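You operate a simulated robot arm through the tools that you are given. There is no shell and no other tool. Be economical: measure what you need, move in short steps, check, and stop when the job is done.

You are at the controls of a simulated two-armed robot. One attempt, no reset.

JOB
Put the orange cap on the top of the low table. Put one of the strainer baskets from the top of the steel bench on the yellow alarm cover. Put the silver threaded pipe on the top of the stairs shelf. Stack the blue digital gauge from the top of the steel bench on top of the yellow digital gauge. Put the silver pipe coupling on the top of the steel bench away on the third shelf in the middle bay from the top of the parts rack. Put one of the relief valves from the top of the steel bench on the blue tape spool. Put the grey short pipe on the side bench before the controller. Fetch the very short one-hole cladding shell and set it on the top of the service stand. The order is free. Set down upright: silver threaded pipe, silver pipe coupling, relief valve, very short one-hole cladding shell.

It is judged by the outcome, as a careful person would: the job done as asked, and still so three seconds after it is handed in. It fails if anything else is knocked over, pushed out of place, dropped, spilled or broken. A push-on lid holds only when it is set on centred and level and pressed home; a screw cap is set on level and turned clockwise until tight.

ROBOT AND FRAMES
Two 7-joint arms with fingered hands on one trunk, on a base that drives. Base frame: it is fixed to the floor where the robot stands at the start and does not move with it; the origin is under the middle of the robot, x ahead of it, y to its left, z up. Units: m, rad, N and s.
The left shoulder is at the start at [0.03, 0.119, 1.119], the right one opposite. With the tool pointing down near the work surface each hand reaches from about 0.1 to 0.72 m from the robot's upright axis, wherever it stands, measured 20 degrees to its own side. Places, roughly: blue tape spool (6x6x2 cm) [0.8, 0.9, 0.9]; digital gauge [0.75, -0.75, 1]; grey short pipe (11x4x4 cm) [0.5, 1, 0.9]; orange cap (4x4x3 cm) [0.5, -0.2, 0.9]; relief valve [0.75, 1, 1]; side bench before the controller (34x20 cm) [-3.2, -0.92, 0.8]; silver pipe coupling (5x5x5 cm) [1.1, -0.6, 0.9]; silver threaded pipe (5x4x6 cm) [0.9, -0.5, 0.9]; strainer basket [0.75, -0.25, 1]; third shelf in the middle bay of the parts rack [-2.1, 1.2, 0.9]; top of the low table [1, -2.3, 0.6]; top of the service stand (40x18 cm) [-1.92, -5.4, 0.8]; top of the stairs shelf (13x12 cm) [0.06, -5.36, 0.6]; very short one-hole cladding shell (8x11x15 cm) [-1.6, -1.4, 0.8]; yellow alarm cover [-3.25, -0.25, 0.75]. Payload 3.8 kg a hand.
The TCP of each hand is the grasp point between the finger pads, 0.025 m short of the fingertips. In the tool frame z runs along the fingers and y along their closing line. The gripper opens to 0.088 m. The gripper's body begins 0.029 m behind the TCP. The gripper is a hand of 4 fingers: y runs from the thumb to the fingers, the wrist lies at [-0.013, -0.106, -0.174] in the tool frame.
Orientation is that of the tool frame in the base frame, as a unit quaternion [w, x, y, z]. With the fingers straight down and the wrist toward the robot, the tool's x, y and z point along [0, 1, 0], [1, 0, 0] and [0, 0, -1] of the base frame.

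CONTROLS
- The arms move only by the tool apply_moves. It takes "left_series", "right_series" or both (then of equal length, played together; a hand with none holds still); each is a list of rows, each a list of 6 numbers: the shift along the base's x, y, z in units of 20 mm (1.0 is 20 mm), then the turn, a rotation vector about the base's x, y, z in units of 6 degrees (1.0 is 6 degrees). In form: [[tx, ty, tz, ax, ay, az], ...]. A call has 1 to 8 rows; each row shifts and turns the commanded pose from where the row before left it. A call with a number of a shift or a turn outside -1 to 1 is refused whole. Each row takes 0.2 s and may step no farther than 0.05 m and 0.15 rad from the row before; otherwise, the whole call is refused. A pose out of reach is approached as far as the arm can. The call stops where the force on the tool passes 40 N (or 10 N more than at its start, if that is more) or the arm is blocked; 0.2 s more then pass. In this call time passes only in rows, and 0.2 s behind the last. The reply holds the time, the measured pose of the TCP, the force on the tool along the base axes, the opening and the grip force, in the units named above and with some noise, with the torque about the TCP (base axes, N m) and any sound that the robot's microphone picked up.
- Cameras (640 x 400 px; columns grow to the right, rows downward): "scene" is now at [0.0553, -0.0308, 1.659]; the picture's right is [-0.32, -0.95, -0.00], its down [-0.71, 0.24, -0.66] and it looks along [0.62, -0.21, -0.75] (base axes); focal length 296 px, centre (320, 200). "left" rides on the left gripper at [-0.064, -0.083, -0.098] in its tool frame; the picture's right is [-0.62, -0.37, 0.69], its down [0.71, -0.63, 0.30] and it looks along [0.32, 0.68, 0.65] (tool axes); focal length 265 px, centre (320, 200). "right" rides on the right gripper at [0.064, -0.083, -0.098] in its tool frame; the picture's right is [-0.62, 0.37, -0.69], its down [-0.71, -0.63, 0.30] and it looks along [-0.32, 0.68, 0.65] (tool axes); focal length 265 px, centre (320, 200). There is no depth. A picture from a camera that has moved, and an enlarged one, comes with that camera's place and axes in the base frame and with its lens. The place of the scene camera against the robot may be out by one fixed shift of up to 0.012 m in any direction.
- camera(camera): a new picture of that camera. No time passes.
- slide_trunk(by): slides the trunk up (or, below 0, down) by that many m; the arms and the scene camera ride with it, the base frame stays. It gives what a move gives, with no picture.
- drive_base(legs): drives the robot by 1 to 6 legs, each [ahead, left, turn to the left] in m, m and rad, along the robot's own axes; the way and the turn of a leg run together, so that a leg with both is an arc; at most 1.5 m and 3.142 rad a leg. The arms and the cameras ride along, it lands a little off, and it stops where it bumps. It gives what a move gives.
- finger_targets(index, middle, ring, thumb_bend, thumb_turn, hand): sets how far each is bent, from 0 (flat) to 1 (curled in); at 0.3 the hand is open as for a grip, at 0.7 the pads meet at the TCP. One left out holds its place. A second passes; each finger stops where it meets its share of the squeeze, and holds until it gets a number again. It is the only way to open and close the hand. It gives what a move gives, with no picture; readings hold the bend of each and the force on the fingers (four entries, about 0 where the hand has none), thumb and palm. thumb_turn goes from beside the hand (0) to across from the fingers (1), as for a grip.
- pan_tilt(pan, tilt): turns the head with the scene camera to pan (to the left, within 2.094 rad either way) and tilt (down, from -0.506 to 1.204), counted from straight ahead of the robot. It gives what a move gives.
- enlarge(camera, box): a new picture of the part [left, top, right, bottom] of that camera's present view, enlarged. No time passes.
- job_done(): hands the job in; it is judged then, once.

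Work in short steps. Places have to be worked out from the pictures, the camera data and where the tool is seen: move nearer, look again, correct. Check each grasp and each placing, and mend what went wrong. You have 483 turns and 246 pictures in all, those below and enlarged ones among them. Open the grippers and draw the arms clear of the work before you hand the job in, unless the task says otherwise; then end with one line.

The tools are called after "Call:" by a JSON object that holds its "api" and its "payload". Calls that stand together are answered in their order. apply_moves: Moves the arms, as the interface text tells. Its arguments: {"type":"object","properties":{"left_series":{"type":"array"},"right_series":{"type":"array"}},"required":[]} The other tools are called the same way: slide_trunk (by) slides the trunk up or down; finger_targets (index, middle, ring, thumb_bend, thumb_turn, hand) moves the fingers one by one; drive_base (legs) drives the base; pan_tilt (pan, tilt) turns the head that bears the scene camera; camera (camera) takes a picture; enlarge (camera, box) takes an enlarged picture of a part of a camera's view; job_done () hands the job in.

At the start:

```text
time_s: 0.0
left_position: [0.4293, -0.0086, 1.1844]
left_orientation: [0.0, 0.708, 0.706, -0.001]
left_force: [-0.4, 0.3, -0.1]
left_torque: [0.01, 0.01, 0.03]
left_gripper_width: 0.0876
left_grip_force: 0.1
left_shape: jaw
left_bend: [0.3, 0.3, 0.3, 0.3, 0.98]
left_finger forces: [0.0, 0.1, 0.0, 0.1, 0.1, 0.0]
right_position: [0.2887, -0.4041, 1.1121]
right_orientation: [0.001, 0.707, 0.708, 0.0]
right_force: [0.1, 0.3, -0.5]
right_torque: [-0.01, -0.02, 0.0]
right_gripper_width: 0.0879
right_grip_force: 0.1
right_shape: jaw
right_bend: [0.3, 0.3, 0.3, 0.3, 0.98]
right_finger forces: [0.0, 0.1, 0.0, 0.0, 0.0, 0.0]
trunk travel left (down, up): [-0.275, 0.315]
robot x, y, heading: [-0.0025, 0.0001, 0.0]
head pan, tilt: [-0.326, 0.853]
```

scene: 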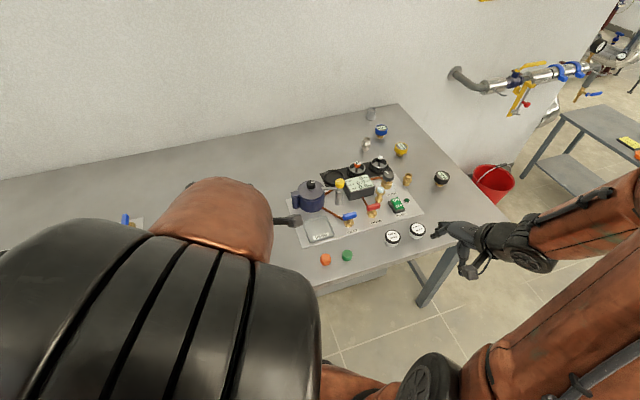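
right: 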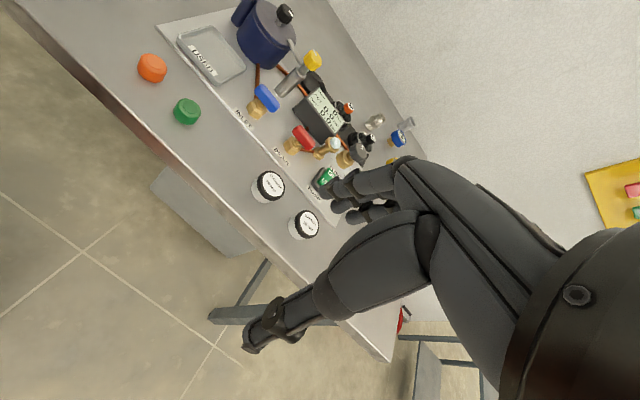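
left: 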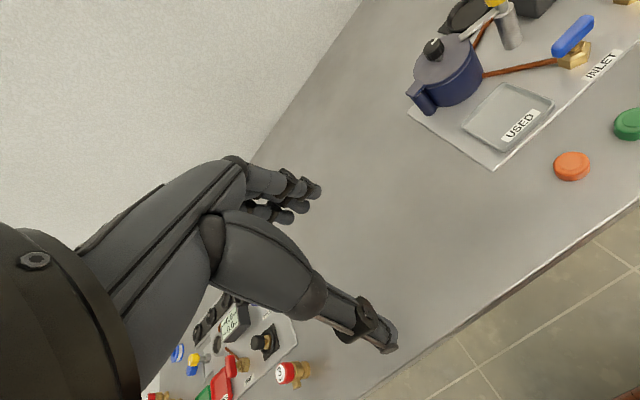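

I begin by surveying the bench with the scene camera, enlarging the cluster on the right part.

Call:
{"api": "enlarge", "payload": {"camera": "scene", "box": [270, 90, 470, 280]}}

Call:
{"api": "pan_tilt", "payload": {"pan": 0.9, "tilt": 0.7}}

Call:
{"api": "camera", "payload": {"camera": "scene"}}

```text
2.11 times, centred on (370, 185) of scene
camera zoom: at [0.0553, -0.0308, 1.659], right [-0.32, -0.95, 0.0], down [-0.71, 0.24, -0.66], along [0.62, -0.21, -0.75], focal length 623 px, centre (215, 232)
```

zoom: 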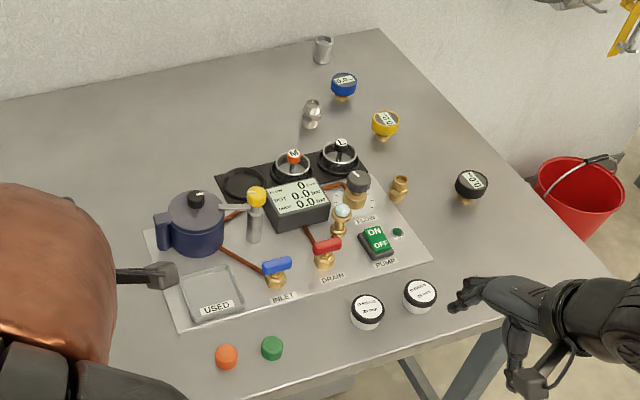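

```text
time_s: 1.4
left_position: [0.4292, -0.0089, 1.1845]
left_orientation: [0.0, 0.707, 0.707, 0.0]
left_force: [-0.1, -0.3, -0.1]
left_torque: [-0.01, 0.01, 0.02]
left_gripper_width: 0.0876
left_grip_force: 0.1
left_shape: jaw
left_bend: [0.3, 0.3, 0.3, 0.3, 0.98]
left_finger forces: [0.0, 0.0, 0.1, 0.0, 0.0, 0.0]
right_position: [0.2864, -0.404, 1.111]
right_orientation: [0.0, 0.707, 0.707, 0.001]
right_force: [-0.4, -0.3, 0.7]
right_torque: [0.02, -0.02, 0.0]
right_gripper_width: 0.0878
right_grip_force: 0.1
right_shape: jaw
right_bend: [0.3, 0.3, 0.3, 0.3, 0.98]
right_finger forces: [0.0, 0.0, 0.0, 0.0, 0.0, 0.0]
trunk travel left (down, up): [-0.275, 0.315]
robot x, y, heading: [0.0037, -0.0, -0.002]
head pan, tilt: [0.901, 0.7]
```

```text
241 pictures are left
camera scene: at [0.0342, 0.0608, 1.6715], right [0.78, -0.62, 0.0], down [-0.4, -0.5, -0.76], along [0.48, 0.6, -0.64], focal length 296 px, centre (320, 200)
```

scene: 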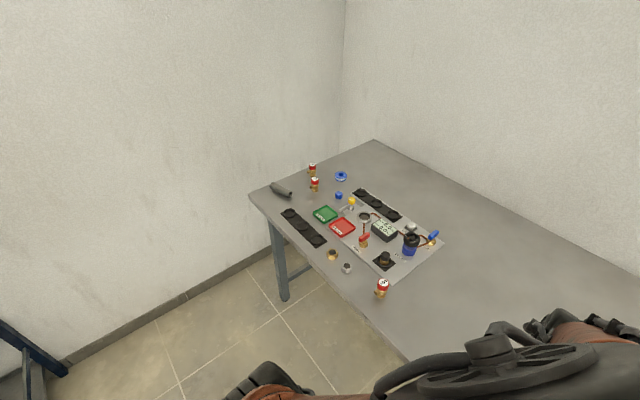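

I zoom on the right side items to identify the strainer baskets and on the left side items.

Call:
{"api": "enlarge", "payload": {"camera": "scene", "box": [240, 150, 460, 310]}}

Call:
{"api": "enlarge", "payload": {"camera": "right", "box": [130, 0, 430, 240]}}

Call:
{"api": "pan_tilt", "payload": {"pan": -0.5, "tilt": 0.6}}

Call:
{"api": "camera", "payload": {"camera": "scene"}}

```text
2.50 times, centred on (350, 230) of scene
camera zoom: at [0.0342, 0.0608, 1.6715], right [0.78, -0.62, 0.0], down [-0.4, -0.5, -0.76], along [0.48, 0.6, -0.64], focal length 740 px, centre (245, 125)
```

zoom: 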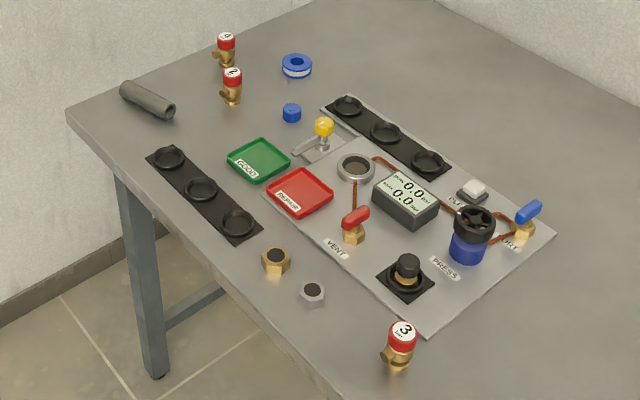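

```text
1.67 times, centred on (280, 120) of right
camera zoom: at [0.2036, -0.3391, 1.2094], right [0.37, -0.62, 0.69], down [-0.63, -0.71, -0.3], along [0.68, -0.32, -0.65], focal length 442 px, centre (387, 333)
```

zoom: 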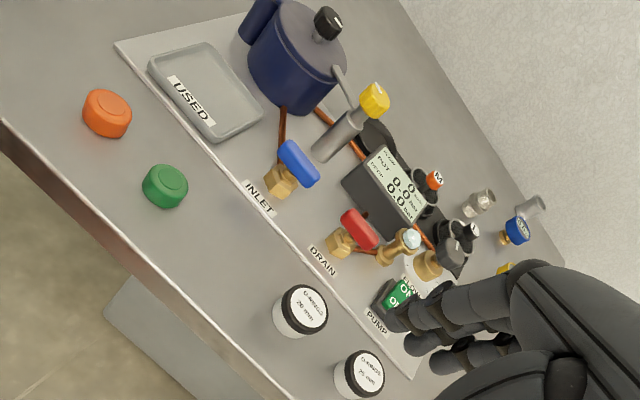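

```text
time_s: 3.0
left_position: [0.4285, -0.0078, 1.1832]
left_orientation: [-0.001, 0.707, 0.707, -0.001]
left_force: [0.3, -0.6, 0.3]
left_torque: [0.02, 0.04, 0.01]
left_gripper_width: 0.0878
left_grip_force: 0.0
left_shape: jaw
left_bend: [0.3, 0.3, 0.3, 0.3, 0.98]
left_finger forces: [0.0, 0.0, 0.0, 0.0, 0.0, 0.1]
right_position: [0.2881, -0.403, 1.1107]
right_orientation: [0.0, 0.707, 0.707, 0.001]
right_force: [0.2, 0.3, 0.5]
right_torque: [-0.01, -0.02, -0.01]
right_gripper_width: 0.0877
right_grip_force: 0.0
right_shape: jaw
right_bend: [0.3, 0.3, 0.3, 0.3, 0.98]
right_finger forces: [0.0, 0.1, 0.0, 0.1, 0.0, 0.0]
trunk travel left (down, up): [-0.275, 0.315]
robot x, y, heading: [-0.0006, 0.0004, 0.0]
head pan, tilt: [-0.499, 0.6]
```

```text
238 pictures are left
camera scene: at [0.059, -0.048, 1.6801], right [-0.48, -0.88, 0.0], down [-0.5, 0.27, -0.82], along [0.72, -0.39, -0.57], focal length 296 px, centre (320, 200)
```

scene: 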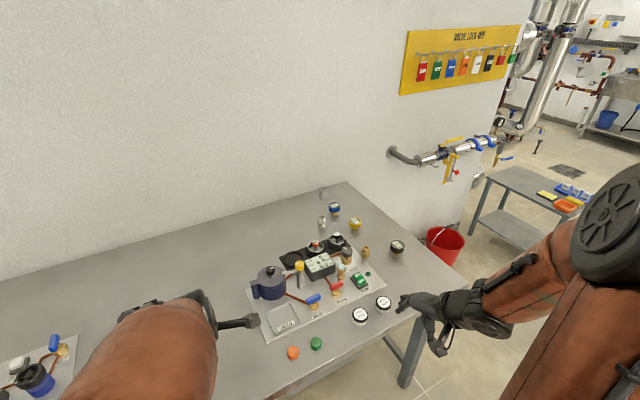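

Items identified: three relief valves and spool on the left part, gauges etc. on the right part. I start with the relief valve: drive left along the bench and look again.

Call:
{"api": "drive_base", "payload": {"legs": [[0, 0.68, 0], [0.1, 0, 0]]}}

Call:
{"api": "pan_tilt", "payload": {"pan": 0.25, "tilt": 0.95}}

Call:
{"api": "camera", "payload": {"camera": "scene"}}

Call:
{"api": "camera", "payload": {"camera": "left"}}

```text
time_s: 7.4
left_position: [0.5318, 0.6588, 1.1835]
left_orientation: [-0.001, 0.706, 0.708, 0.0]
left_force: [0.4, 0.3, -0.6]
left_torque: [0.02, 0.03, 0.0]
left_gripper_width: 0.0875
left_grip_force: 0.0
left_shape: jaw
left_bend: [0.3, 0.3, 0.3, 0.3, 0.98]
left_finger forces: [0.0, 0.0, 0.0, 0.0, 0.0, 0.0]
right_position: [0.3905, 0.2632, 1.1124]
right_orientation: [0.0, 0.706, 0.708, -0.001]
right_force: [1.0, 0.5, 0.1]
right_torque: [0.01, 0.04, 0.01]
right_gripper_width: 0.0876
right_grip_force: 0.1
right_shape: jaw
right_bend: [0.3, 0.3, 0.3, 0.3, 0.98]
right_finger forces: [0.0, 0.1, 0.1, 0.1, 0.1, 0.1]
trunk travel left (down, up): [-0.275, 0.315]
robot x, y, heading: [0.1004, 0.668, 0.003]
head pan, tilt: [-0.499, 0.6]
```

```text
time_s: 8.5
left_position: [0.5312, 0.6585, 1.1832]
left_orientation: [0.0, 0.707, 0.707, 0.0]
left_force: [-0.5, -0.2, -0.8]
left_torque: [0.02, 0.01, 0.02]
left_gripper_width: 0.0875
left_grip_force: 0.0
left_shape: jaw
left_bend: [0.3, 0.3, 0.3, 0.3, 0.98]
left_finger forces: [0.0, 0.0, 0.0, 0.1, 0.1, 0.0]
right_position: [0.3897, 0.2637, 1.112]
right_orientation: [0.0, 0.707, 0.708, 0.0]
right_force: [-0.7, 0.1, -0.4]
right_torque: [0.03, -0.05, 0.0]
right_gripper_width: 0.0877
right_grip_force: 0.0
right_shape: jaw
right_bend: [0.3, 0.3, 0.3, 0.3, 0.98]
right_finger forces: [0.0, 0.0, 0.0, 0.0, 0.0, 0.1]
trunk travel left (down, up): [-0.275, 0.315]
robot x, y, heading: [0.1029, 0.6674, -0.001]
head pan, tilt: [0.25, 0.949]
```

```text
237 pictures are left
camera scene: at [0.1536, 0.6781, 1.6517], right [0.25, -0.97, 0.0], down [-0.79, -0.2, -0.58], along [0.56, 0.14, -0.81], focal length 296 px, centre (320, 200)
```

scene: 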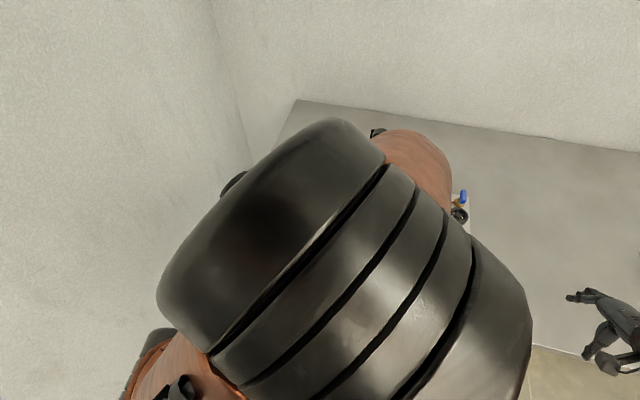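

```text
236 pictures are left
camera left: at [0.4476, 0.5937, 1.283], right [-0.37, -0.62, -0.69], down [-0.63, 0.71, -0.3], along [0.68, 0.33, -0.65], focal length 265 px, centre (320, 200)
```

left: 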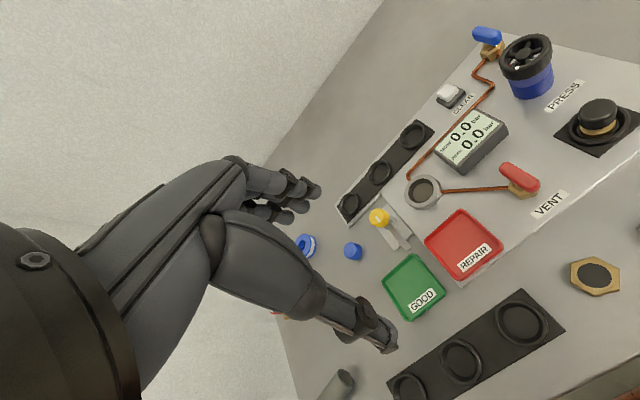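

The left arm blocks the head view, so I move the left hand left/forward above the relief valves and look with both cameras.

Call:
{"api": "apply_moves", "payload": {"left_series": [[0.2, 1, 0, 0, 0, 0], [0.2, 1, 0, 0, 0, 0], [0.2, 1, 0, 0, 0, 0], [0.2, 1, 0, 0, 0, 0], [0.2, 1, 0, 0, 0, 0], [0.2, 1, 0, 0, 0, 0], [0.2, 1, 0, 0, 0, 0], [0.2, 1, 0, 0, 0, 0]]}}

Call:
{"api": "camera", "payload": {"camera": "left"}}

Call:
{"api": "camera", "payload": {"camera": "scene"}}

```text
time_s: 10.3
left_position: [0.5634, 0.8203, 1.1842]
left_orientation: [0.0, 0.706, 0.708, 0.0]
left_force: [0.6, -0.9, -0.6]
left_torque: [-0.02, 0.01, -0.01]
left_gripper_width: 0.0876
left_grip_force: 0.1
left_shape: jaw
left_bend: [0.3, 0.3, 0.3, 0.3, 0.98]
left_finger forces: [0.1, 0.0, 0.1, 0.0, 0.1, 0.0]
right_position: [0.3901, 0.2639, 1.112]
right_orientation: [0.0, 0.706, 0.708, -0.001]
right_force: [-0.2, 0.5, 0.1]
right_torque: [0.04, -0.02, 0.02]
right_gripper_width: 0.0873
right_grip_force: 0.0
right_shape: jaw
right_bend: [0.3, 0.3, 0.3, 0.3, 0.98]
right_finger forces: [0.1, 0.0, 0.1, 0.0, 0.1, 0.0]
trunk travel left (down, up): [-0.275, 0.315]
robot x, y, heading: [0.1008, 0.6666, -0.001]
head pan, tilt: [0.25, 0.949]
```

```text
235 pictures are left
camera left: at [0.4806, 0.7558, 1.2835], right [-0.37, -0.62, -0.69], down [-0.63, 0.71, -0.3], along [0.68, 0.33, -0.65], focal length 265 px, centre (320, 200)
```

left: 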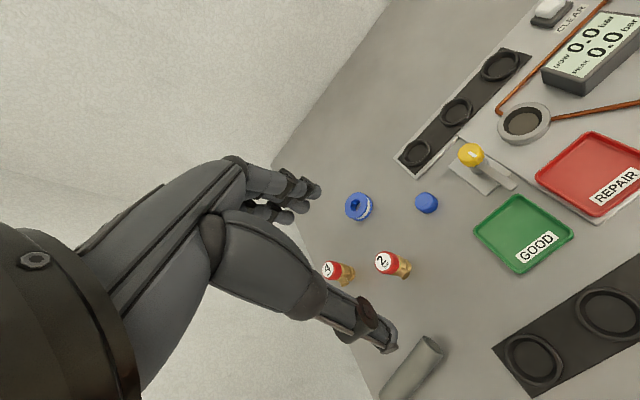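

```text
234 pictures are left
camera scene: at [0.1533, 0.6793, 1.6517], right [0.25, -0.97, 0.0], down [-0.79, -0.2, -0.58], along [0.56, 0.14, -0.81], focal length 296 px, centre (320, 200)
```

scene: 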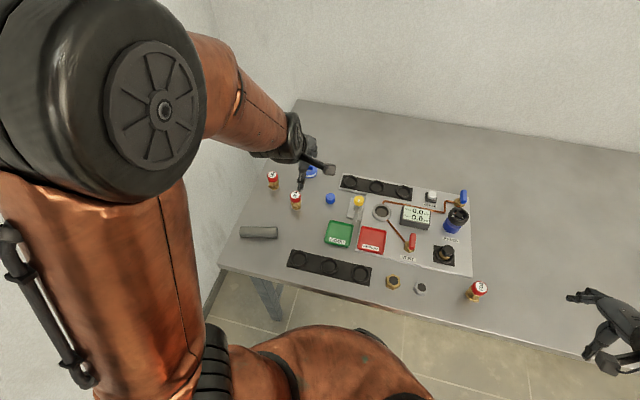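

Valve 2 at about (0.664, 0.895), top z≈0.915; spool near (0.815, 0.895). I zoom in on both for details.

Call:
{"api": "enlarge", "payload": {"camera": "left", "box": [290, 170, 470, 300]}}

Call:
{"api": "enlarge", "payload": {"camera": "scene", "box": [230, 130, 390, 250]}}

```text
3.08 times, centred on (380, 235) of left
camera zoom: at [0.4806, 0.7558, 1.2835], right [-0.37, -0.62, -0.69], down [-0.63, 0.71, -0.3], along [0.68, 0.33, -0.65], focal length 817 px, centre (135, 92)
```

zoom: 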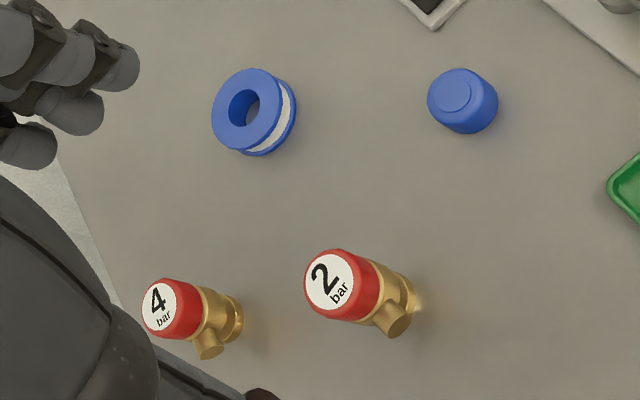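

```text
3.33 times, centred on (310, 190) of scene
camera zoom: at [0.1533, 0.6793, 1.6517], right [0.25, -0.97, 0.0], down [-0.79, -0.2, -0.58], along [0.56, 0.14, -0.81], focal length 986 px, centre (353, 233)
```

zoom: 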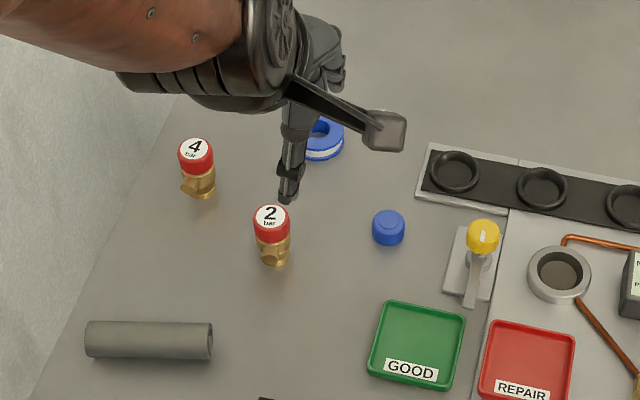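

Triangulation gives valve 2 cap top at about (0.67, 0.905, 0.90). I move the left hand above it and check.

Call:
{"api": "apply_moves", "payload": {"left_series": [[0.63, 0.5, -0.8, 0, 0, 0], [0.63, 0.5, -0.8, 0, 0, 0], [0.63, 0.5, -0.8, 0, 0, 0], [0.63, 0.5, -0.8, 0, 0, 0], [0.63, 0.5, -0.8, 0, 0, 0], [0.63, 0.5, -0.8, 0, 0, 0], [0.63, 0.5, -0.8, 0, 0, 0], [0.63, 0.5, -0.8, 0, 0, 0]]}}

Call:
{"api": "camera", "payload": {"camera": "left"}}

Call:
{"api": "enlarge", "payload": {"camera": "scene", "box": [200, 100, 400, 250]}}

```text
time_s: 12.1
left_position: [0.6661, 0.9016, 1.0577]
left_orientation: [0.0, 0.706, 0.708, 0.0]
left_force: [-0.6, 1.2, -0.1]
left_torque: [0.03, 0.0, 0.03]
left_gripper_width: 0.0874
left_grip_force: 0.0
left_shape: jaw
left_bend: [0.3, 0.3, 0.3, 0.3, 0.98]
left_finger forces: [0.0, 0.0, 0.0, 0.0, 0.0, 0.1]
right_position: [0.3907, 0.2649, 1.1124]
right_orientation: [0.0, 0.706, 0.708, 0.0]
right_force: [-0.3, -0.8, -0.9]
right_torque: [0.01, 0.0, 0.01]
right_gripper_width: 0.0878
right_grip_force: 0.0
right_shape: jaw
right_bend: [0.3, 0.3, 0.3, 0.3, 0.98]
right_finger forces: [0.0, 0.0, 0.0, 0.0, 0.0, 0.0]
trunk travel left (down, up): [-0.275, 0.315]
robot x, y, heading: [0.1019, 0.6639, 0.001]
head pan, tilt: [0.25, 0.949]
```

```text
231 pictures are left
camera left: at [0.5819, 0.8363, 1.1561], right [-0.37, -0.62, -0.69], down [-0.63, 0.71, -0.3], along [0.68, 0.33, -0.65], focal length 265 px, centre (320, 200)
```

left: 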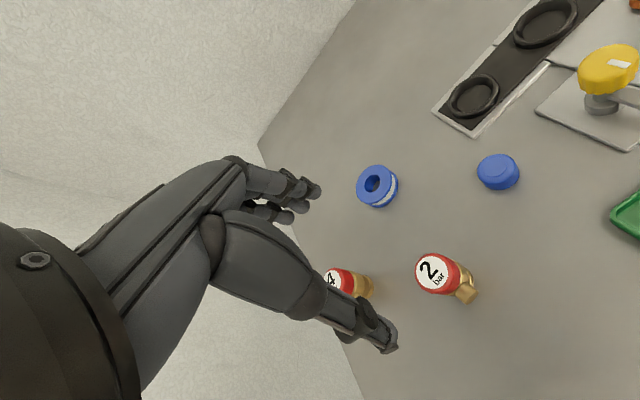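

```text
2.67 times, centred on (300, 175) of scene
camera zoom: at [0.1542, 0.679, 1.6517], right [0.25, -0.97, 0.0], down [-0.79, -0.2, -0.58], along [0.56, 0.14, -0.81], focal length 789 px, centre (373, 267)
```

zoom: 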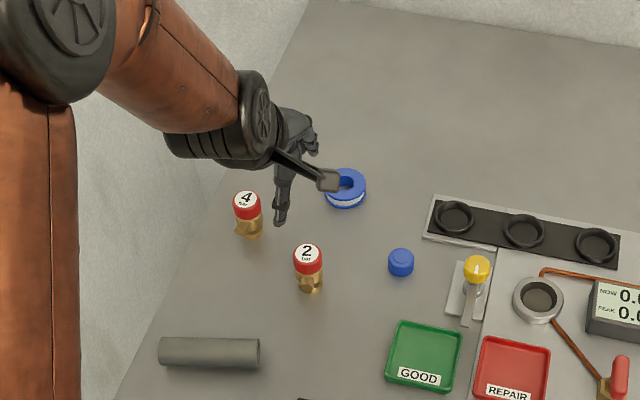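

Three rays now agree on the valve top at about (0.660, 0.894, 0.925). I descend to just above it and check again.

Call:
{"api": "apply_moves", "payload": {"left_series": [[-0.15, -0.2, -1, 0, 0, 0], [-0.15, -0.2, -1, 0, 0, 0], [0, 0, -1, 0, 0, 0], [0, 0, -1, 0, 0, 0]]}}

Call:
{"api": "camera", "payload": {"camera": "left"}}

```text
time_s: 13.1
left_position: [0.6583, 0.8892, 0.9772]
left_orientation: [0.001, 0.706, 0.708, 0.0]
left_force: [-0.5, -0.8, 0.7]
left_torque: [-0.01, 0.0, -0.01]
left_gripper_width: 0.0875
left_grip_force: 0.1
left_shape: jaw
left_bend: [0.3, 0.3, 0.3, 0.3, 0.98]
left_finger forces: [0.1, 0.1, 0.1, 0.0, 0.0, 0.1]
right_position: [0.3915, 0.2633, 1.1119]
right_orientation: [0.0, 0.706, 0.708, 0.0]
right_force: [0.0, -0.5, -0.1]
right_torque: [-0.04, 0.0, 0.02]
right_gripper_width: 0.0878
right_grip_force: 0.0
right_shape: jaw
right_bend: [0.3, 0.3, 0.3, 0.3, 0.98]
right_finger forces: [0.1, 0.0, 0.0, 0.0, 0.0, 0.0]
trunk travel left (down, up): [-0.275, 0.315]
robot x, y, heading: [0.0998, 0.6633, 0.002]
head pan, tilt: [0.25, 0.949]
```

```text
229 pictures are left
camera left: at [0.5753, 0.8247, 1.0757], right [-0.37, -0.62, -0.69], down [-0.63, 0.71, -0.3], along [0.68, 0.33, -0.65], focal length 265 px, centre (320, 200)
```

left: 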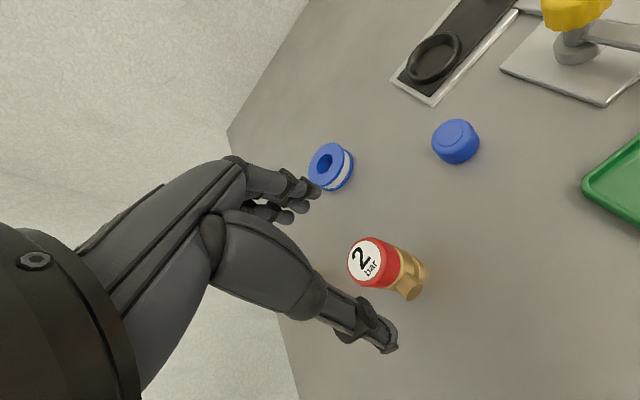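

Valve top confirmed at (0.660, 0.894, ~0.918). I shift slightly and descend around the red cap.

Call:
{"api": "apply_moves", "payload": {"left_series": [[0.1, 0.25, -1, 0, 0, 0], [0, 0, -1, 0, 0, 0], [0, 0, -1, 0, 0, 0], [0, 0, -0.9, 0, 0, 0]]}}

Call:
{"api": "camera", "payload": {"camera": "left"}}

Call:
{"api": "enlarge", "payload": {"camera": "scene", "box": [220, 120, 360, 240]}}

```text
time_s: 14.1
left_position: [0.6598, 0.8959, 0.8985]
left_orientation: [0.0, 0.707, 0.708, 0.0]
left_force: [-0.3, -0.2, -0.5]
left_torque: [0.03, 0.02, -0.01]
left_gripper_width: 0.0876
left_grip_force: 0.1
left_shape: jaw
left_bend: [0.3, 0.3, 0.3, 0.3, 0.98]
left_finger forces: [0.0, 0.0, 0.0, 0.1, 0.0, 0.0]
right_position: [0.3901, 0.2626, 1.1116]
right_orientation: [0.0, 0.706, 0.708, 0.0]
right_force: [0.1, -0.1, -0.5]
right_torque: [-0.01, -0.01, 0.02]
right_gripper_width: 0.0877
right_grip_force: 0.0
right_shape: jaw
right_bend: [0.3, 0.3, 0.3, 0.3, 0.98]
right_finger forces: [0.1, 0.0, 0.0, 0.0, 0.1, 0.0]
trunk travel left (down, up): [-0.275, 0.315]
robot x, y, heading: [0.1006, 0.6643, -0.002]
head pan, tilt: [0.25, 0.949]
```

```text
228 pictures are left
camera left: at [0.5762, 0.8316, 0.9977], right [-0.37, -0.62, -0.69], down [-0.63, 0.71, -0.3], along [0.68, 0.33, -0.65], focal length 265 px, centre (320, 200)
```

left: 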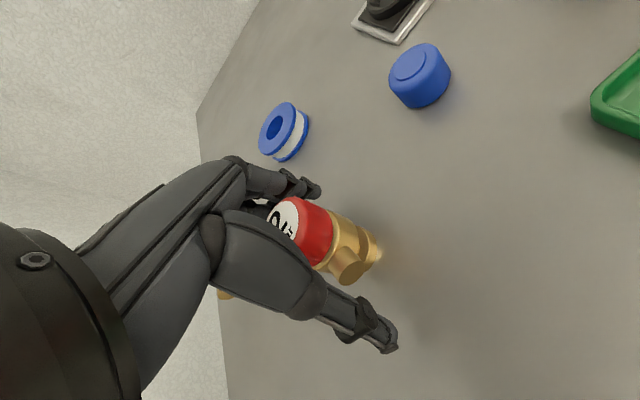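

```text
3.33 times, centred on (290, 180) of scene
camera zoom: at [0.1537, 0.6785, 1.6517], right [0.25, -0.97, 0.0], down [-0.79, -0.2, -0.58], along [0.56, 0.14, -0.81], focal length 986 px, centre (420, 267)
```

zoom: 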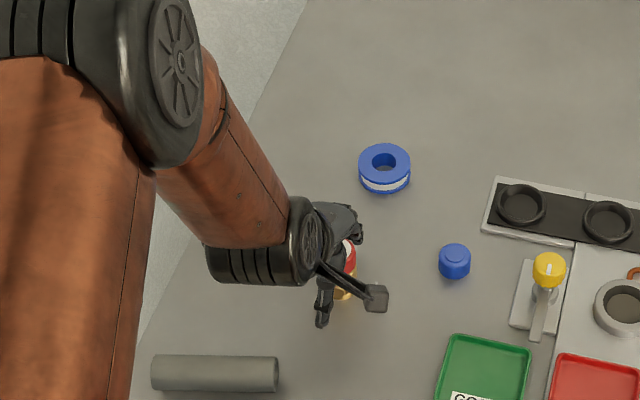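

The red cap lies between thumb and fingers. I close the left hand.

Call:
{"api": "finger_targets", "payload": {"hand": "left", "index": 0.7, "middle": 0.7, "ring": 0.7, "thumb_bend": 0.7}}

Call:
{"api": "camera", "payload": {"camera": "left"}}

```text
time_s: 15.1
left_position: [0.6598, 0.8967, 0.8993]
left_orientation: [0.0, 0.706, 0.708, -0.001]
left_force: [-1.0, 0.5, 1.1]
left_torque: [-0.03, 0.01, 0.0]
left_gripper_width: 0.0391
left_grip_force: 16.9
left_shape: fingers
left_bend: [0.53, 0.62, 0.7, 0.53, 0.95]
left_finger forces: [11.6, 5.9, 0.1, 0.1, 15.3, 0.0]
right_position: [0.3897, 0.2629, 1.1108]
right_orientation: [0.0, 0.707, 0.708, 0.0]
right_force: [0.6, 0.6, 0.1]
right_torque: [0.0, 0.02, 0.01]
right_gripper_width: 0.0877
right_grip_force: 0.0
right_shape: jaw
right_bend: [0.3, 0.3, 0.3, 0.3, 0.98]
right_finger forces: [0.0, 0.0, 0.1, 0.0, 0.0, 0.0]
trunk travel left (down, up): [-0.275, 0.315]
robot x, y, heading: [0.1001, 0.6662, 0.003]
head pan, tilt: [0.25, 0.949]
```

```text
226 pictures are left
camera left: at [0.5759, 0.8315, 0.9977], right [-0.37, -0.62, -0.69], down [-0.63, 0.71, -0.3], along [0.68, 0.33, -0.65], focal length 265 px, centre (320, 200)
```

left: 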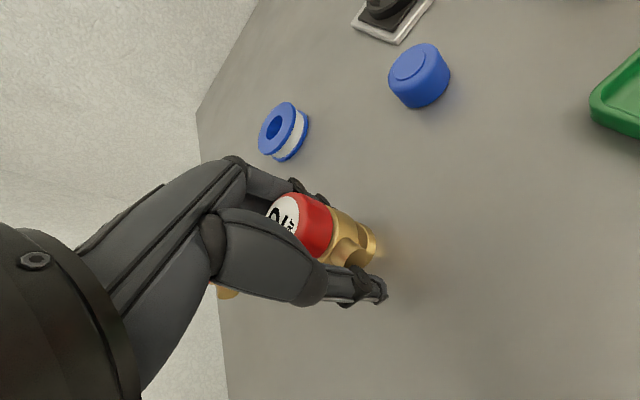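

Gripped by index, middle and thumb. I lift 8 cm straight up.

Call:
{"api": "apply_moves", "payload": {"left_series": [[0, 0, 0.5, 0, 0, 0], [0, 0, 1, 0, 0, 0], [0, 0, 1, 0, 0, 0], [0, 0, 1, 0, 0, 0], [0, 0, 0.5, 0, 0, 0]]}}

Call:
{"api": "camera", "payload": {"camera": "left"}}

Call:
{"api": "enlarge", "payload": {"camera": "scene", "box": [220, 80, 400, 220]}}

```text
time_s: 16.3
left_position: [0.659, 0.8935, 0.9782]
left_orientation: [-0.001, 0.707, 0.707, -0.001]
left_force: [0.5, 0.5, -1.8]
left_torque: [0.04, 0.02, -0.02]
left_gripper_width: 0.0389
left_grip_force: 16.4
left_shape: fingers
left_bend: [0.53, 0.62, 0.7, 0.53, 0.95]
left_finger forces: [11.5, 5.8, 0.1, 0.0, 15.2, 0.0]
right_position: [0.3906, 0.2629, 1.1127]
right_orientation: [0.0, 0.707, 0.707, 0.0]
right_force: [-0.4, -0.3, 0.0]
right_torque: [0.0, -0.01, -0.02]
right_gripper_width: 0.0876
right_grip_force: 0.1
right_shape: jaw
right_bend: [0.3, 0.3, 0.3, 0.3, 0.98]
right_finger forces: [0.0, 0.1, 0.0, 0.0, 0.1, 0.1]
trunk travel left (down, up): [-0.275, 0.315]
robot x, y, heading: [0.1027, 0.6683, 0.003]
head pan, tilt: [0.25, 0.949]
```

```text
225 pictures are left
camera left: at [0.5763, 0.8299, 1.0769], right [-0.37, -0.62, -0.69], down [-0.63, 0.71, -0.3], along [0.68, 0.33, -0.65], focal length 265 px, centre (320, 200)
```

left: 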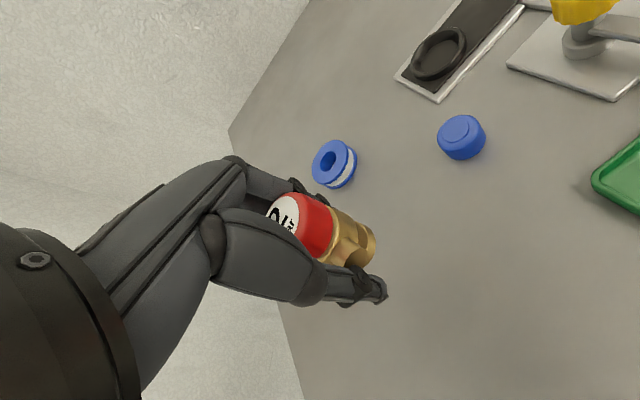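

```text
2.86 times, centred on (310, 150) of scene
camera zoom: at [0.1536, 0.6784, 1.6517], right [0.25, -0.97, 0.0], down [-0.79, -0.2, -0.58], along [0.56, 0.14, -0.81], focal length 845 px, centre (349, 343)
```

zoom: 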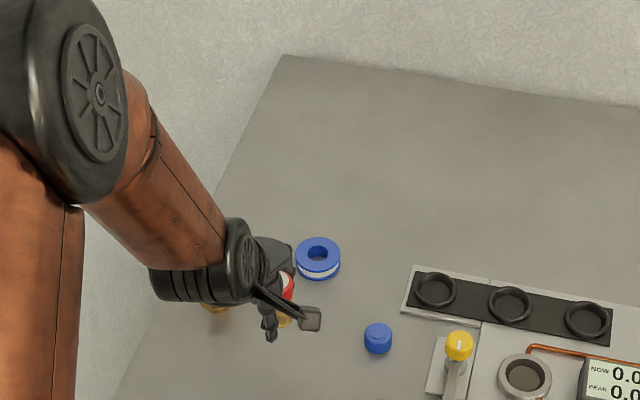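

Spool top triangulates to (0.807, 0.893, 0.885); the valve is upright in hand. I carry it over the spool.

Call:
{"api": "apply_moves", "payload": {"left_series": [[0.92, 0.02, 0, 0, 0, 0], [0.92, 0.02, 0, 0, 0, 0], [0.92, 0.02, 0, 0, 0, 0], [0.92, 0.02, 0, 0, 0, 0], [0.92, 0.02, 0, 0, 0, 0], [0.92, 0.02, 0, 0, 0, 0], [0.92, 0.02, 0, 0, 0, 0], [0.92, 0.02, 0, 0, 0, 0]]}}

Call:
{"api": "camera", "payload": {"camera": "left"}}

Call:
{"api": "enlarge", "payload": {"camera": "scene", "box": [220, 80, 400, 220]}}

```text
time_s: 18.1
left_position: [0.8057, 0.8997, 0.978]
left_orientation: [0.0, 0.706, 0.708, 0.0]
left_force: [0.4, -0.6, -2.0]
left_torque: [0.02, 0.0, -0.02]
left_gripper_width: 0.0386
left_grip_force: 15.0
left_shape: fingers
left_bend: [0.53, 0.62, 0.7, 0.54, 0.95]
left_finger forces: [11.2, 5.7, 0.0, 0.0, 14.3, 0.0]
right_position: [0.3911, 0.2627, 1.111]
right_orientation: [-0.001, 0.706, 0.708, 0.0]
right_force: [0.7, 0.2, 0.4]
right_torque: [-0.01, 0.03, -0.03]
right_gripper_width: 0.0877
right_grip_force: 0.0
right_shape: jaw
right_bend: [0.3, 0.3, 0.3, 0.3, 0.98]
right_finger forces: [0.0, 0.0, 0.1, 0.0, 0.1, 0.0]
trunk travel left (down, up): [-0.275, 0.315]
robot x, y, heading: [0.0981, 0.6647, 0.0]
head pan, tilt: [0.25, 0.949]
```

```text
223 pictures are left
camera left: at [0.724, 0.8345, 1.0779], right [-0.37, -0.62, -0.69], down [-0.63, 0.71, -0.3], along [0.68, 0.33, -0.65], focal length 265 px, centre (320, 200)
```

left: 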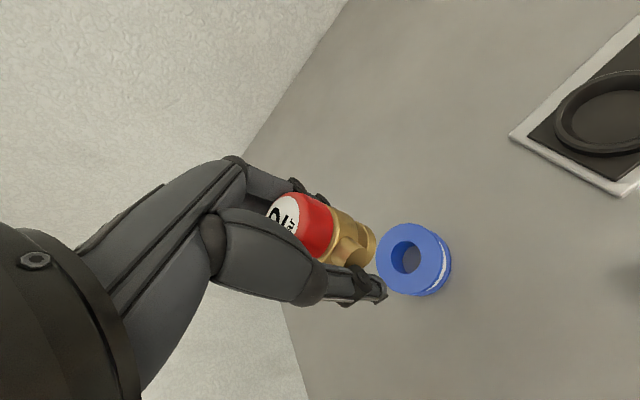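

```text
2.86 times, centred on (310, 150) of scene
camera zoom: at [0.1543, 0.6783, 1.6517], right [0.25, -0.97, 0.0], down [-0.79, -0.2, -0.58], along [0.56, 0.14, -0.81], focal length 845 px, centre (349, 343)
```

zoom: 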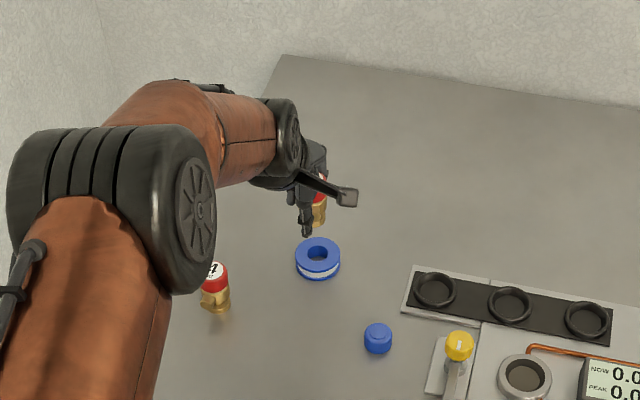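

Foot seems ~3 mm off the spool in y. I correct and descend 4.5 cm, then check.

Call:
{"api": "apply_moves", "payload": {"left_series": [[-0.05, -0.2, -1, 0, 0, 0], [0, 0, -0.7, 0, 0, 0], [0, 0, -0.5, 0, 0, 0]]}}

Call:
{"api": "camera", "payload": {"camera": "left"}}

Call:
{"api": "enlarge", "payload": {"camera": "scene", "box": [250, 80, 370, 180]}}

```text
time_s: 18.9
left_position: [0.8044, 0.8944, 0.9326]
left_orientation: [0.0, 0.706, 0.708, -0.001]
left_force: [-0.5, 1.0, -2.4]
left_torque: [0.02, 0.04, -0.03]
left_gripper_width: 0.0386
left_grip_force: 15.8
left_shape: fingers
left_bend: [0.53, 0.62, 0.7, 0.54, 0.95]
left_finger forces: [11.3, 5.7, 0.1, 0.1, 14.2, 0.0]
right_position: [0.3908, 0.2627, 1.1111]
right_orientation: [-0.001, 0.707, 0.708, 0.0]
right_force: [0.3, -0.7, 0.9]
right_torque: [0.01, 0.01, -0.02]
right_gripper_width: 0.0876
right_grip_force: 0.1
right_shape: jaw
right_bend: [0.3, 0.3, 0.3, 0.3, 0.98]
right_finger forces: [0.0, 0.0, 0.1, 0.0, 0.1, 0.0]
trunk travel left (down, up): [-0.275, 0.315]
robot x, y, heading: [0.1007, 0.6664, 0.004]
head pan, tilt: [0.25, 0.949]
```

```text
221 pictures are left
camera left: at [0.7226, 0.8301, 1.0322], right [-0.37, -0.62, -0.69], down [-0.63, 0.71, -0.3], along [0.68, 0.33, -0.65], focal length 265 px, centre (320, 200)
```

left: 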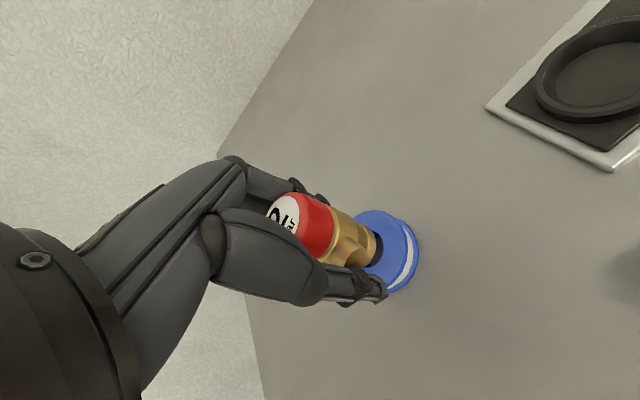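

```text
4.00 times, centred on (310, 130) of scene
camera zoom: at [0.1539, 0.6784, 1.6517], right [0.25, -0.97, 0.0], down [-0.79, -0.2, -0.58], along [0.56, 0.14, -0.81], focal length 1184 px, centre (360, 480)
```

zoom: 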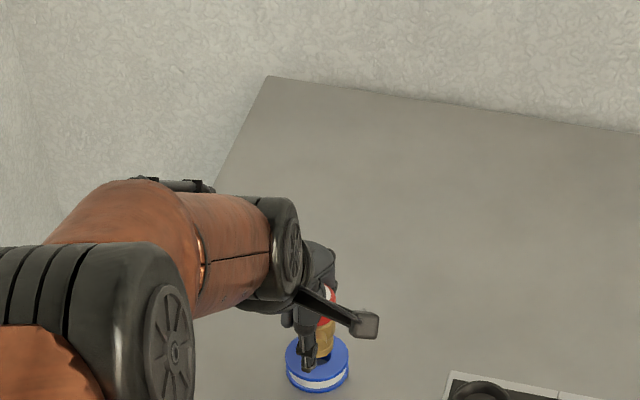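

The foot is just above the spool and well centred. I lower slowly until it touches.

Call:
{"api": "apply_moves", "payload": {"left_series": [[0, 0, -0.25, 0, 0, 0], [0, 0, -0.2, 0, 0, 0], [0, 0, -0.15, 0, 0, 0]]}}

Call:
{"api": "enlarge", "payload": {"camera": "left", "box": [240, 170, 440, 310]}}

```text
time_s: 19.7
left_position: [0.8061, 0.8945, 0.9208]
left_orientation: [-0.001, 0.706, 0.708, -0.001]
left_force: [-0.5, -0.2, -1.3]
left_torque: [0.01, 0.02, 0.02]
left_gripper_width: 0.0231
left_grip_force: 8.1
left_shape: fingers
left_bend: [0.58, 0.69, 0.7, 0.61, 0.97]
left_finger forces: [7.3, 1.0, 0.0, 0.1, 8.1, 0.0]
right_position: [0.3905, 0.2627, 1.1109]
right_orientation: [0.0, 0.706, 0.708, 0.001]
right_force: [0.1, -0.6, 0.2]
right_torque: [-0.02, 0.01, 0.01]
right_gripper_width: 0.0877
right_grip_force: 0.0
right_shape: jaw
right_bend: [0.3, 0.3, 0.3, 0.3, 0.98]
right_finger forces: [0.1, 0.0, 0.1, 0.0, 0.1, 0.0]
trunk travel left (down, up): [-0.275, 0.315]
robot x, y, heading: [0.1025, 0.6652, -0.001]
head pan, tilt: [0.25, 0.949]
```

```text
2.86 times, centred on (340, 240) of left
camera zoom: at [0.7226, 0.8306, 1.0196], right [-0.37, -0.62, -0.69], down [-0.63, 0.71, -0.3], along [0.68, 0.33, -0.65], focal length 758 px, centre (263, 86)
```

zoom: 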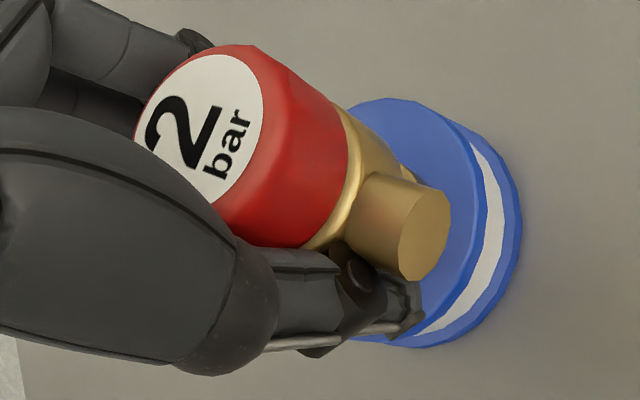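

The foot met the spool and the pads slid to the narrower neck. I check from the scene camera before letting go.

Call:
{"api": "enlarge", "payload": {"camera": "scene", "box": [280, 130, 360, 190]}}

```text
6.67 times, centred on (320, 160) of scene
camera zoom: at [0.1537, 0.6786, 1.6517], right [0.25, -0.97, 0.0], down [-0.79, -0.2, -0.58], along [0.56, 0.14, -0.81], focal length 1972 px, centre (320, 467)
```

zoom: 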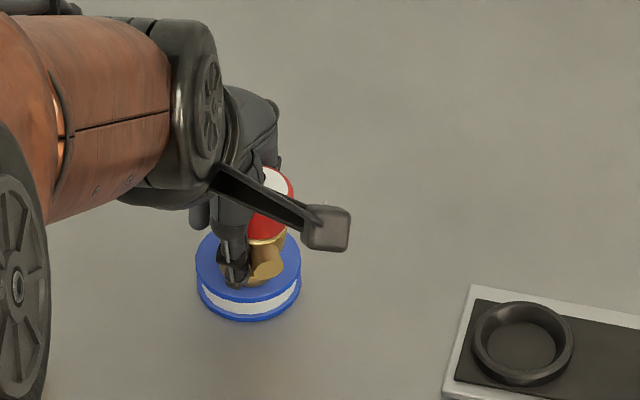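

Call:
{"api": "enlarge", "payload": {"camera": "left", "box": [330, 190, 430, 300]}}

```text
3.64 times, centred on (380, 245) of left
camera zoom: at [0.7226, 0.8306, 1.0196], right [-0.37, -0.62, -0.69], down [-0.63, 0.71, -0.3], along [0.68, 0.33, -0.65], focal length 965 px, centre (102, 36)
```

zoom: 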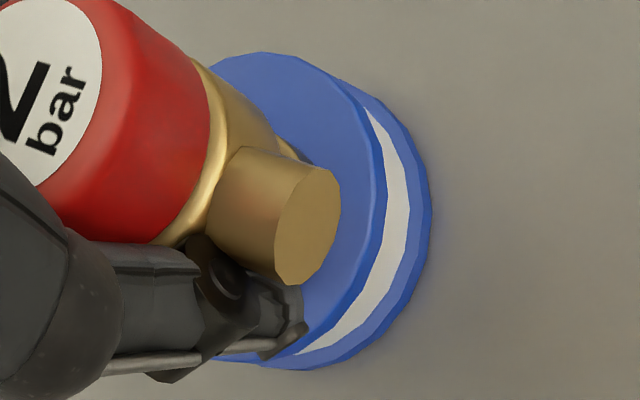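

The foot appears centred on the spool hole and the body close to upright. I open the left hand gently.

Call:
{"api": "finger_targets", "payload": {"hand": "left", "index": 0.5, "middle": 0.5, "ring": 0.5, "thumb_bend": 0.5}}

Call:
{"api": "enlarge", "payload": {"camera": "left", "box": [240, 170, 440, 310]}}

```text
time_s: 20.7
left_position: [0.8058, 0.8942, 0.9206]
left_orientation: [0.0, 0.707, 0.707, 0.0]
left_force: [-0.5, -0.1, -0.4]
left_torque: [-0.02, -0.02, 0.0]
left_gripper_width: 0.0414
left_grip_force: 0.2
left_shape: fingers
left_bend: [0.5, 0.5, 0.5, 0.5, 0.98]
left_finger forces: [0.1, 0.0, 0.1, 0.0, 0.0, 0.1]
right_position: [0.3905, 0.2635, 1.1125]
right_orientation: [0.0, 0.707, 0.707, 0.0]
right_force: [-0.3, 0.0, 0.4]
right_torque: [-0.01, 0.0, 0.01]
right_gripper_width: 0.0873
right_grip_force: 0.0
right_shape: jaw
right_bend: [0.3, 0.3, 0.3, 0.3, 0.98]
right_finger forces: [0.0, 0.1, 0.0, 0.0, 0.0, 0.0]
trunk travel left (down, up): [-0.275, 0.315]
robot x, y, heading: [0.1, 0.6697, 0.005]
head pan, tilt: [0.25, 0.949]
```

```text
2.86 times, centred on (340, 240) of left
camera zoom: at [0.7225, 0.8303, 1.0198], right [-0.37, -0.62, -0.69], down [-0.63, 0.71, -0.3], along [0.68, 0.33, -0.65], focal length 758 px, centre (263, 86)
```

zoom: 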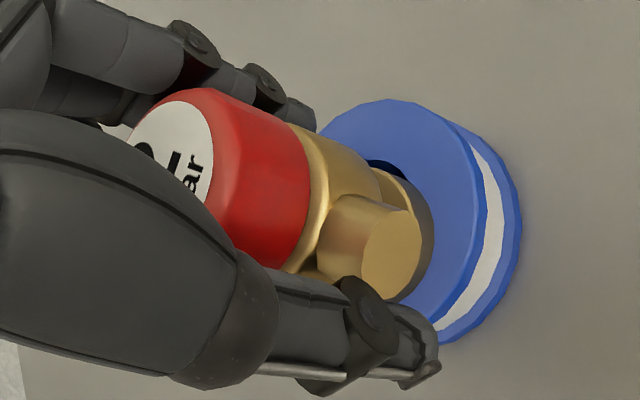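

The valve stands by itself on the spool. I open fully and withdraw straight up.

Call:
{"api": "finger_targets", "payload": {"hand": "left", "index": 0.3, "middle": 0.3, "ring": 0.3, "thumb_bend": 0.3}}

Call:
{"api": "apply_moves", "payload": {"left_series": [[0, 0, 0.5, 0, 0, 0], [0, 0, 1, 0, 0, 0], [0, 0, 1, 0, 0, 0], [0, 0, 1, 0, 0, 0], [0, 0, 1, 0, 0, 0], [0, 0, 1, 0, 0, 0]]}}

Call:
{"api": "enlarge", "payload": {"camera": "left", "box": [300, 170, 560, 350]}}

Call:
{"api": "enlarge", "payload": {"camera": "scene", "box": [250, 110, 370, 200]}}

```text
time_s: 21.7
left_position: [0.8056, 0.8931, 0.9205]
left_orientation: [0.0, 0.706, 0.708, 0.0]
left_force: [0.2, 0.3, 0.0]
left_torque: [0.02, 0.04, -0.01]
left_gripper_width: 0.0845
left_grip_force: 0.0
left_shape: fingers
left_bend: [0.3, 0.3, 0.3, 0.3, 0.98]
left_finger forces: [0.0, 0.0, 0.0, 0.0, 0.1, 0.0]
right_position: [0.3888, 0.2619, 1.112]
right_orientation: [0.001, 0.707, 0.707, 0.0]
right_force: [0.2, -0.4, 0.0]
right_torque: [-0.01, 0.0, -0.01]
right_gripper_width: 0.0873
right_grip_force: 0.1
right_shape: jaw
right_bend: [0.3, 0.3, 0.3, 0.3, 0.98]
right_finger forces: [0.1, 0.1, 0.1, 0.0, 0.0, 0.0]
trunk travel left (down, up): [-0.275, 0.315]
robot x, y, heading: [0.1042, 0.6654, 0.004]
head pan, tilt: [0.25, 0.949]
```

```text
time_s: 23.1
left_position: [0.8051, 0.8956, 1.0339]
left_orientation: [-0.001, 0.706, 0.708, -0.001]
left_force: [0.6, 0.4, -0.3]
left_torque: [0.0, 0.0, -0.01]
left_gripper_width: 0.0844
left_grip_force: 0.1
left_shape: fingers
left_bend: [0.3, 0.3, 0.3, 0.3, 0.98]
left_finger forces: [0.1, 0.1, 0.1, 0.1, 0.0, 0.1]
right_position: [0.3907, 0.2635, 1.111]
right_orientation: [0.0, 0.706, 0.708, 0.0]
right_force: [0.2, 0.4, 0.0]
right_torque: [0.02, 0.0, 0.0]
right_gripper_width: 0.0877
right_grip_force: 0.1
right_shape: jaw
right_bend: [0.3, 0.3, 0.3, 0.3, 0.98]
right_finger forces: [0.0, 0.1, 0.0, 0.1, 0.0, 0.1]
trunk travel left (down, up): [-0.275, 0.315]
robot x, y, heading: [0.1016, 0.6689, -0.001]
head pan, tilt: [0.25, 0.949]
```

```text
2.22 times, centred on (430, 260) of left
camera zoom: at [0.7216, 0.8321, 1.1328], right [-0.37, -0.62, -0.69], down [-0.63, 0.71, -0.3], along [0.68, 0.33, -0.65], focal length 590 px, centre (76, 67)
```

zoom: 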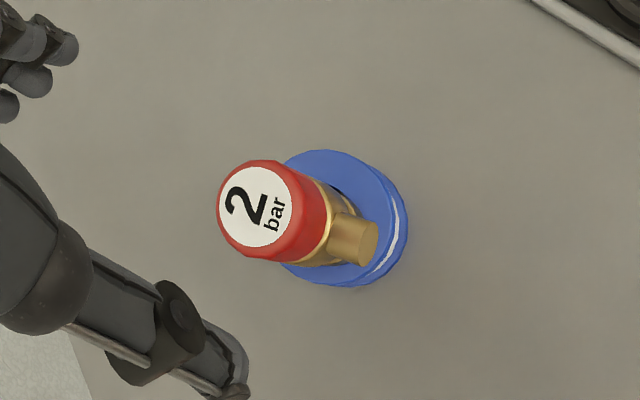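

```text
4.44 times, centred on (310, 155) of scene
camera zoom: at [0.153, 0.6783, 1.6517], right [0.25, -0.97, 0.0], down [-0.79, -0.2, -0.58], along [0.56, 0.15, -0.81], focal length 1315 px, centre (364, 400)
```

zoom: 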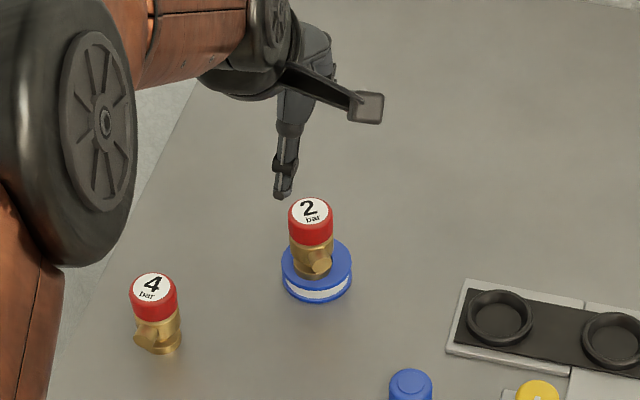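

Relief valve 2 stands upright on the spool. Next, the grey pipe lies near (0.526, 0.972), yawed about 14°; I move the left hand above it with that yaw.

Call:
{"api": "apply_moves", "payload": {"left_series": [[-1, 0.27, 0, 0, 0, 0.28], [-1, 0.27, 0, 0, 0, 0.28], [-1, 0.27, 0, 0, 0, 0.28], [-1, 0.27, 0, 0, 0, 0.28], [-1, 0.27, 0, 0, 0, 0.28], [-1, 0.27, 0, 0, 0, 0.28], [-1, 0.27, 0, 0, 0, 0.28], [-1, 0.27, 0, 0, 0, 0.28]]}}

Call:
{"api": "apply_moves", "payload": {"left_series": [[-1, 0.27, 0, 0, 0, 0], [-1, 0.27, 0, 0, 0, 0], [-1, 0.27, 0, 0, 0, 0], [-1, 0.27, 0, 0, 0, 0], [-1, 0.27, -0.2, 0, 0, 0], [-1, 0.27, -0.3, 0, 0, 0]]}}

Call:
{"api": "camera", "payload": {"camera": "left"}}

Call:
{"api": "enlarge", "payload": {"camera": "scene", "box": [200, 150, 360, 270]}}

```text
time_s: 24.9
left_position: [0.647, 0.9391, 1.0306]
left_orientation: [-0.001, 0.619, 0.786, 0.0]
left_force: [0.1, -1.0, 0.1]
left_torque: [0.01, 0.02, 0.0]
left_gripper_width: 0.0845
left_grip_force: 0.0
left_shape: fingers
left_bend: [0.3, 0.3, 0.3, 0.3, 0.98]
left_finger forces: [0.0, 0.0, 0.0, 0.0, 0.0, 0.1]
right_position: [0.3889, 0.2638, 1.1125]
right_orientation: [0.0, 0.706, 0.708, 0.0]
right_force: [-0.3, 0.2, -0.2]
right_torque: [-0.03, -0.01, -0.01]
right_gripper_width: 0.0873
right_grip_force: 0.0
right_shape: jaw
right_bend: [0.3, 0.3, 0.3, 0.3, 0.98]
right_finger forces: [0.0, 0.0, 0.0, 0.0, 0.0, 0.1]
trunk travel left (down, up): [-0.275, 0.315]
robot x, y, heading: [0.1019, 0.668, 0.004]
head pan, tilt: [0.25, 0.949]
```

```text
time_s: 26.3
left_position: [0.5234, 0.9687, 1.024]
left_orientation: [0.0, 0.619, 0.786, 0.0]
left_force: [0.5, -0.5, -0.1]
left_torque: [0.01, 0.02, 0.01]
left_gripper_width: 0.0845
left_grip_force: 0.1
left_shape: fingers
left_bend: [0.3, 0.3, 0.3, 0.3, 0.98]
left_finger forces: [0.0, 0.1, 0.0, 0.0, 0.0, 0.0]
right_position: [0.3888, 0.2642, 1.1116]
right_orientation: [0.0, 0.707, 0.708, 0.0]
right_force: [-0.1, 0.1, 0.2]
right_torque: [-0.02, 0.01, -0.01]
right_gripper_width: 0.0876
right_grip_force: 0.0
right_shape: jaw
right_bend: [0.3, 0.3, 0.3, 0.3, 0.98]
right_finger forces: [0.0, 0.0, 0.1, 0.1, 0.0, 0.1]
trunk travel left (down, up): [-0.275, 0.315]
robot x, y, heading: [0.0992, 0.6687, -0.004]
head pan, tilt: [0.25, 0.949]
```

```text
213 pictures are left
camera left: at [0.4584, 0.8864, 1.1236], right [-0.21, -0.69, -0.69], down [-0.78, 0.55, -0.3], along [0.59, 0.48, -0.65], focal length 265 px, centre (320, 200)
```

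left: 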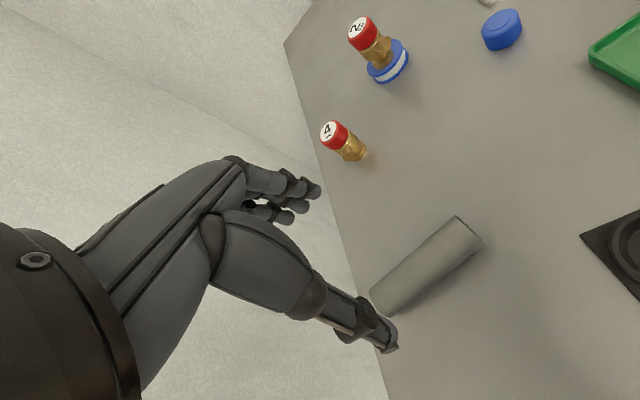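

```text
3.33 times, centred on (280, 210) of scene
camera zoom: at [0.1529, 0.6789, 1.6517], right [0.25, -0.97, 0.0], down [-0.79, -0.2, -0.58], along [0.56, 0.14, -0.81], focal length 986 px, centre (453, 167)
```

zoom: 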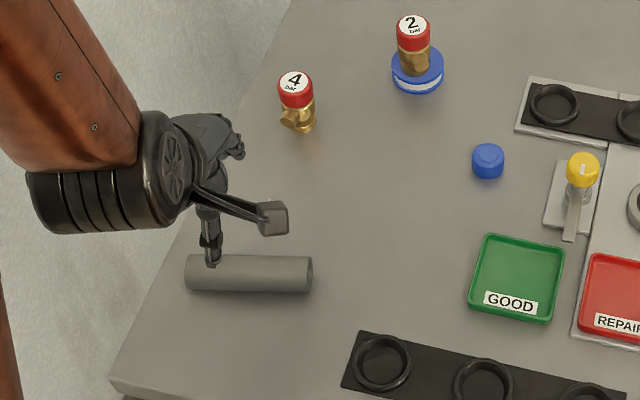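

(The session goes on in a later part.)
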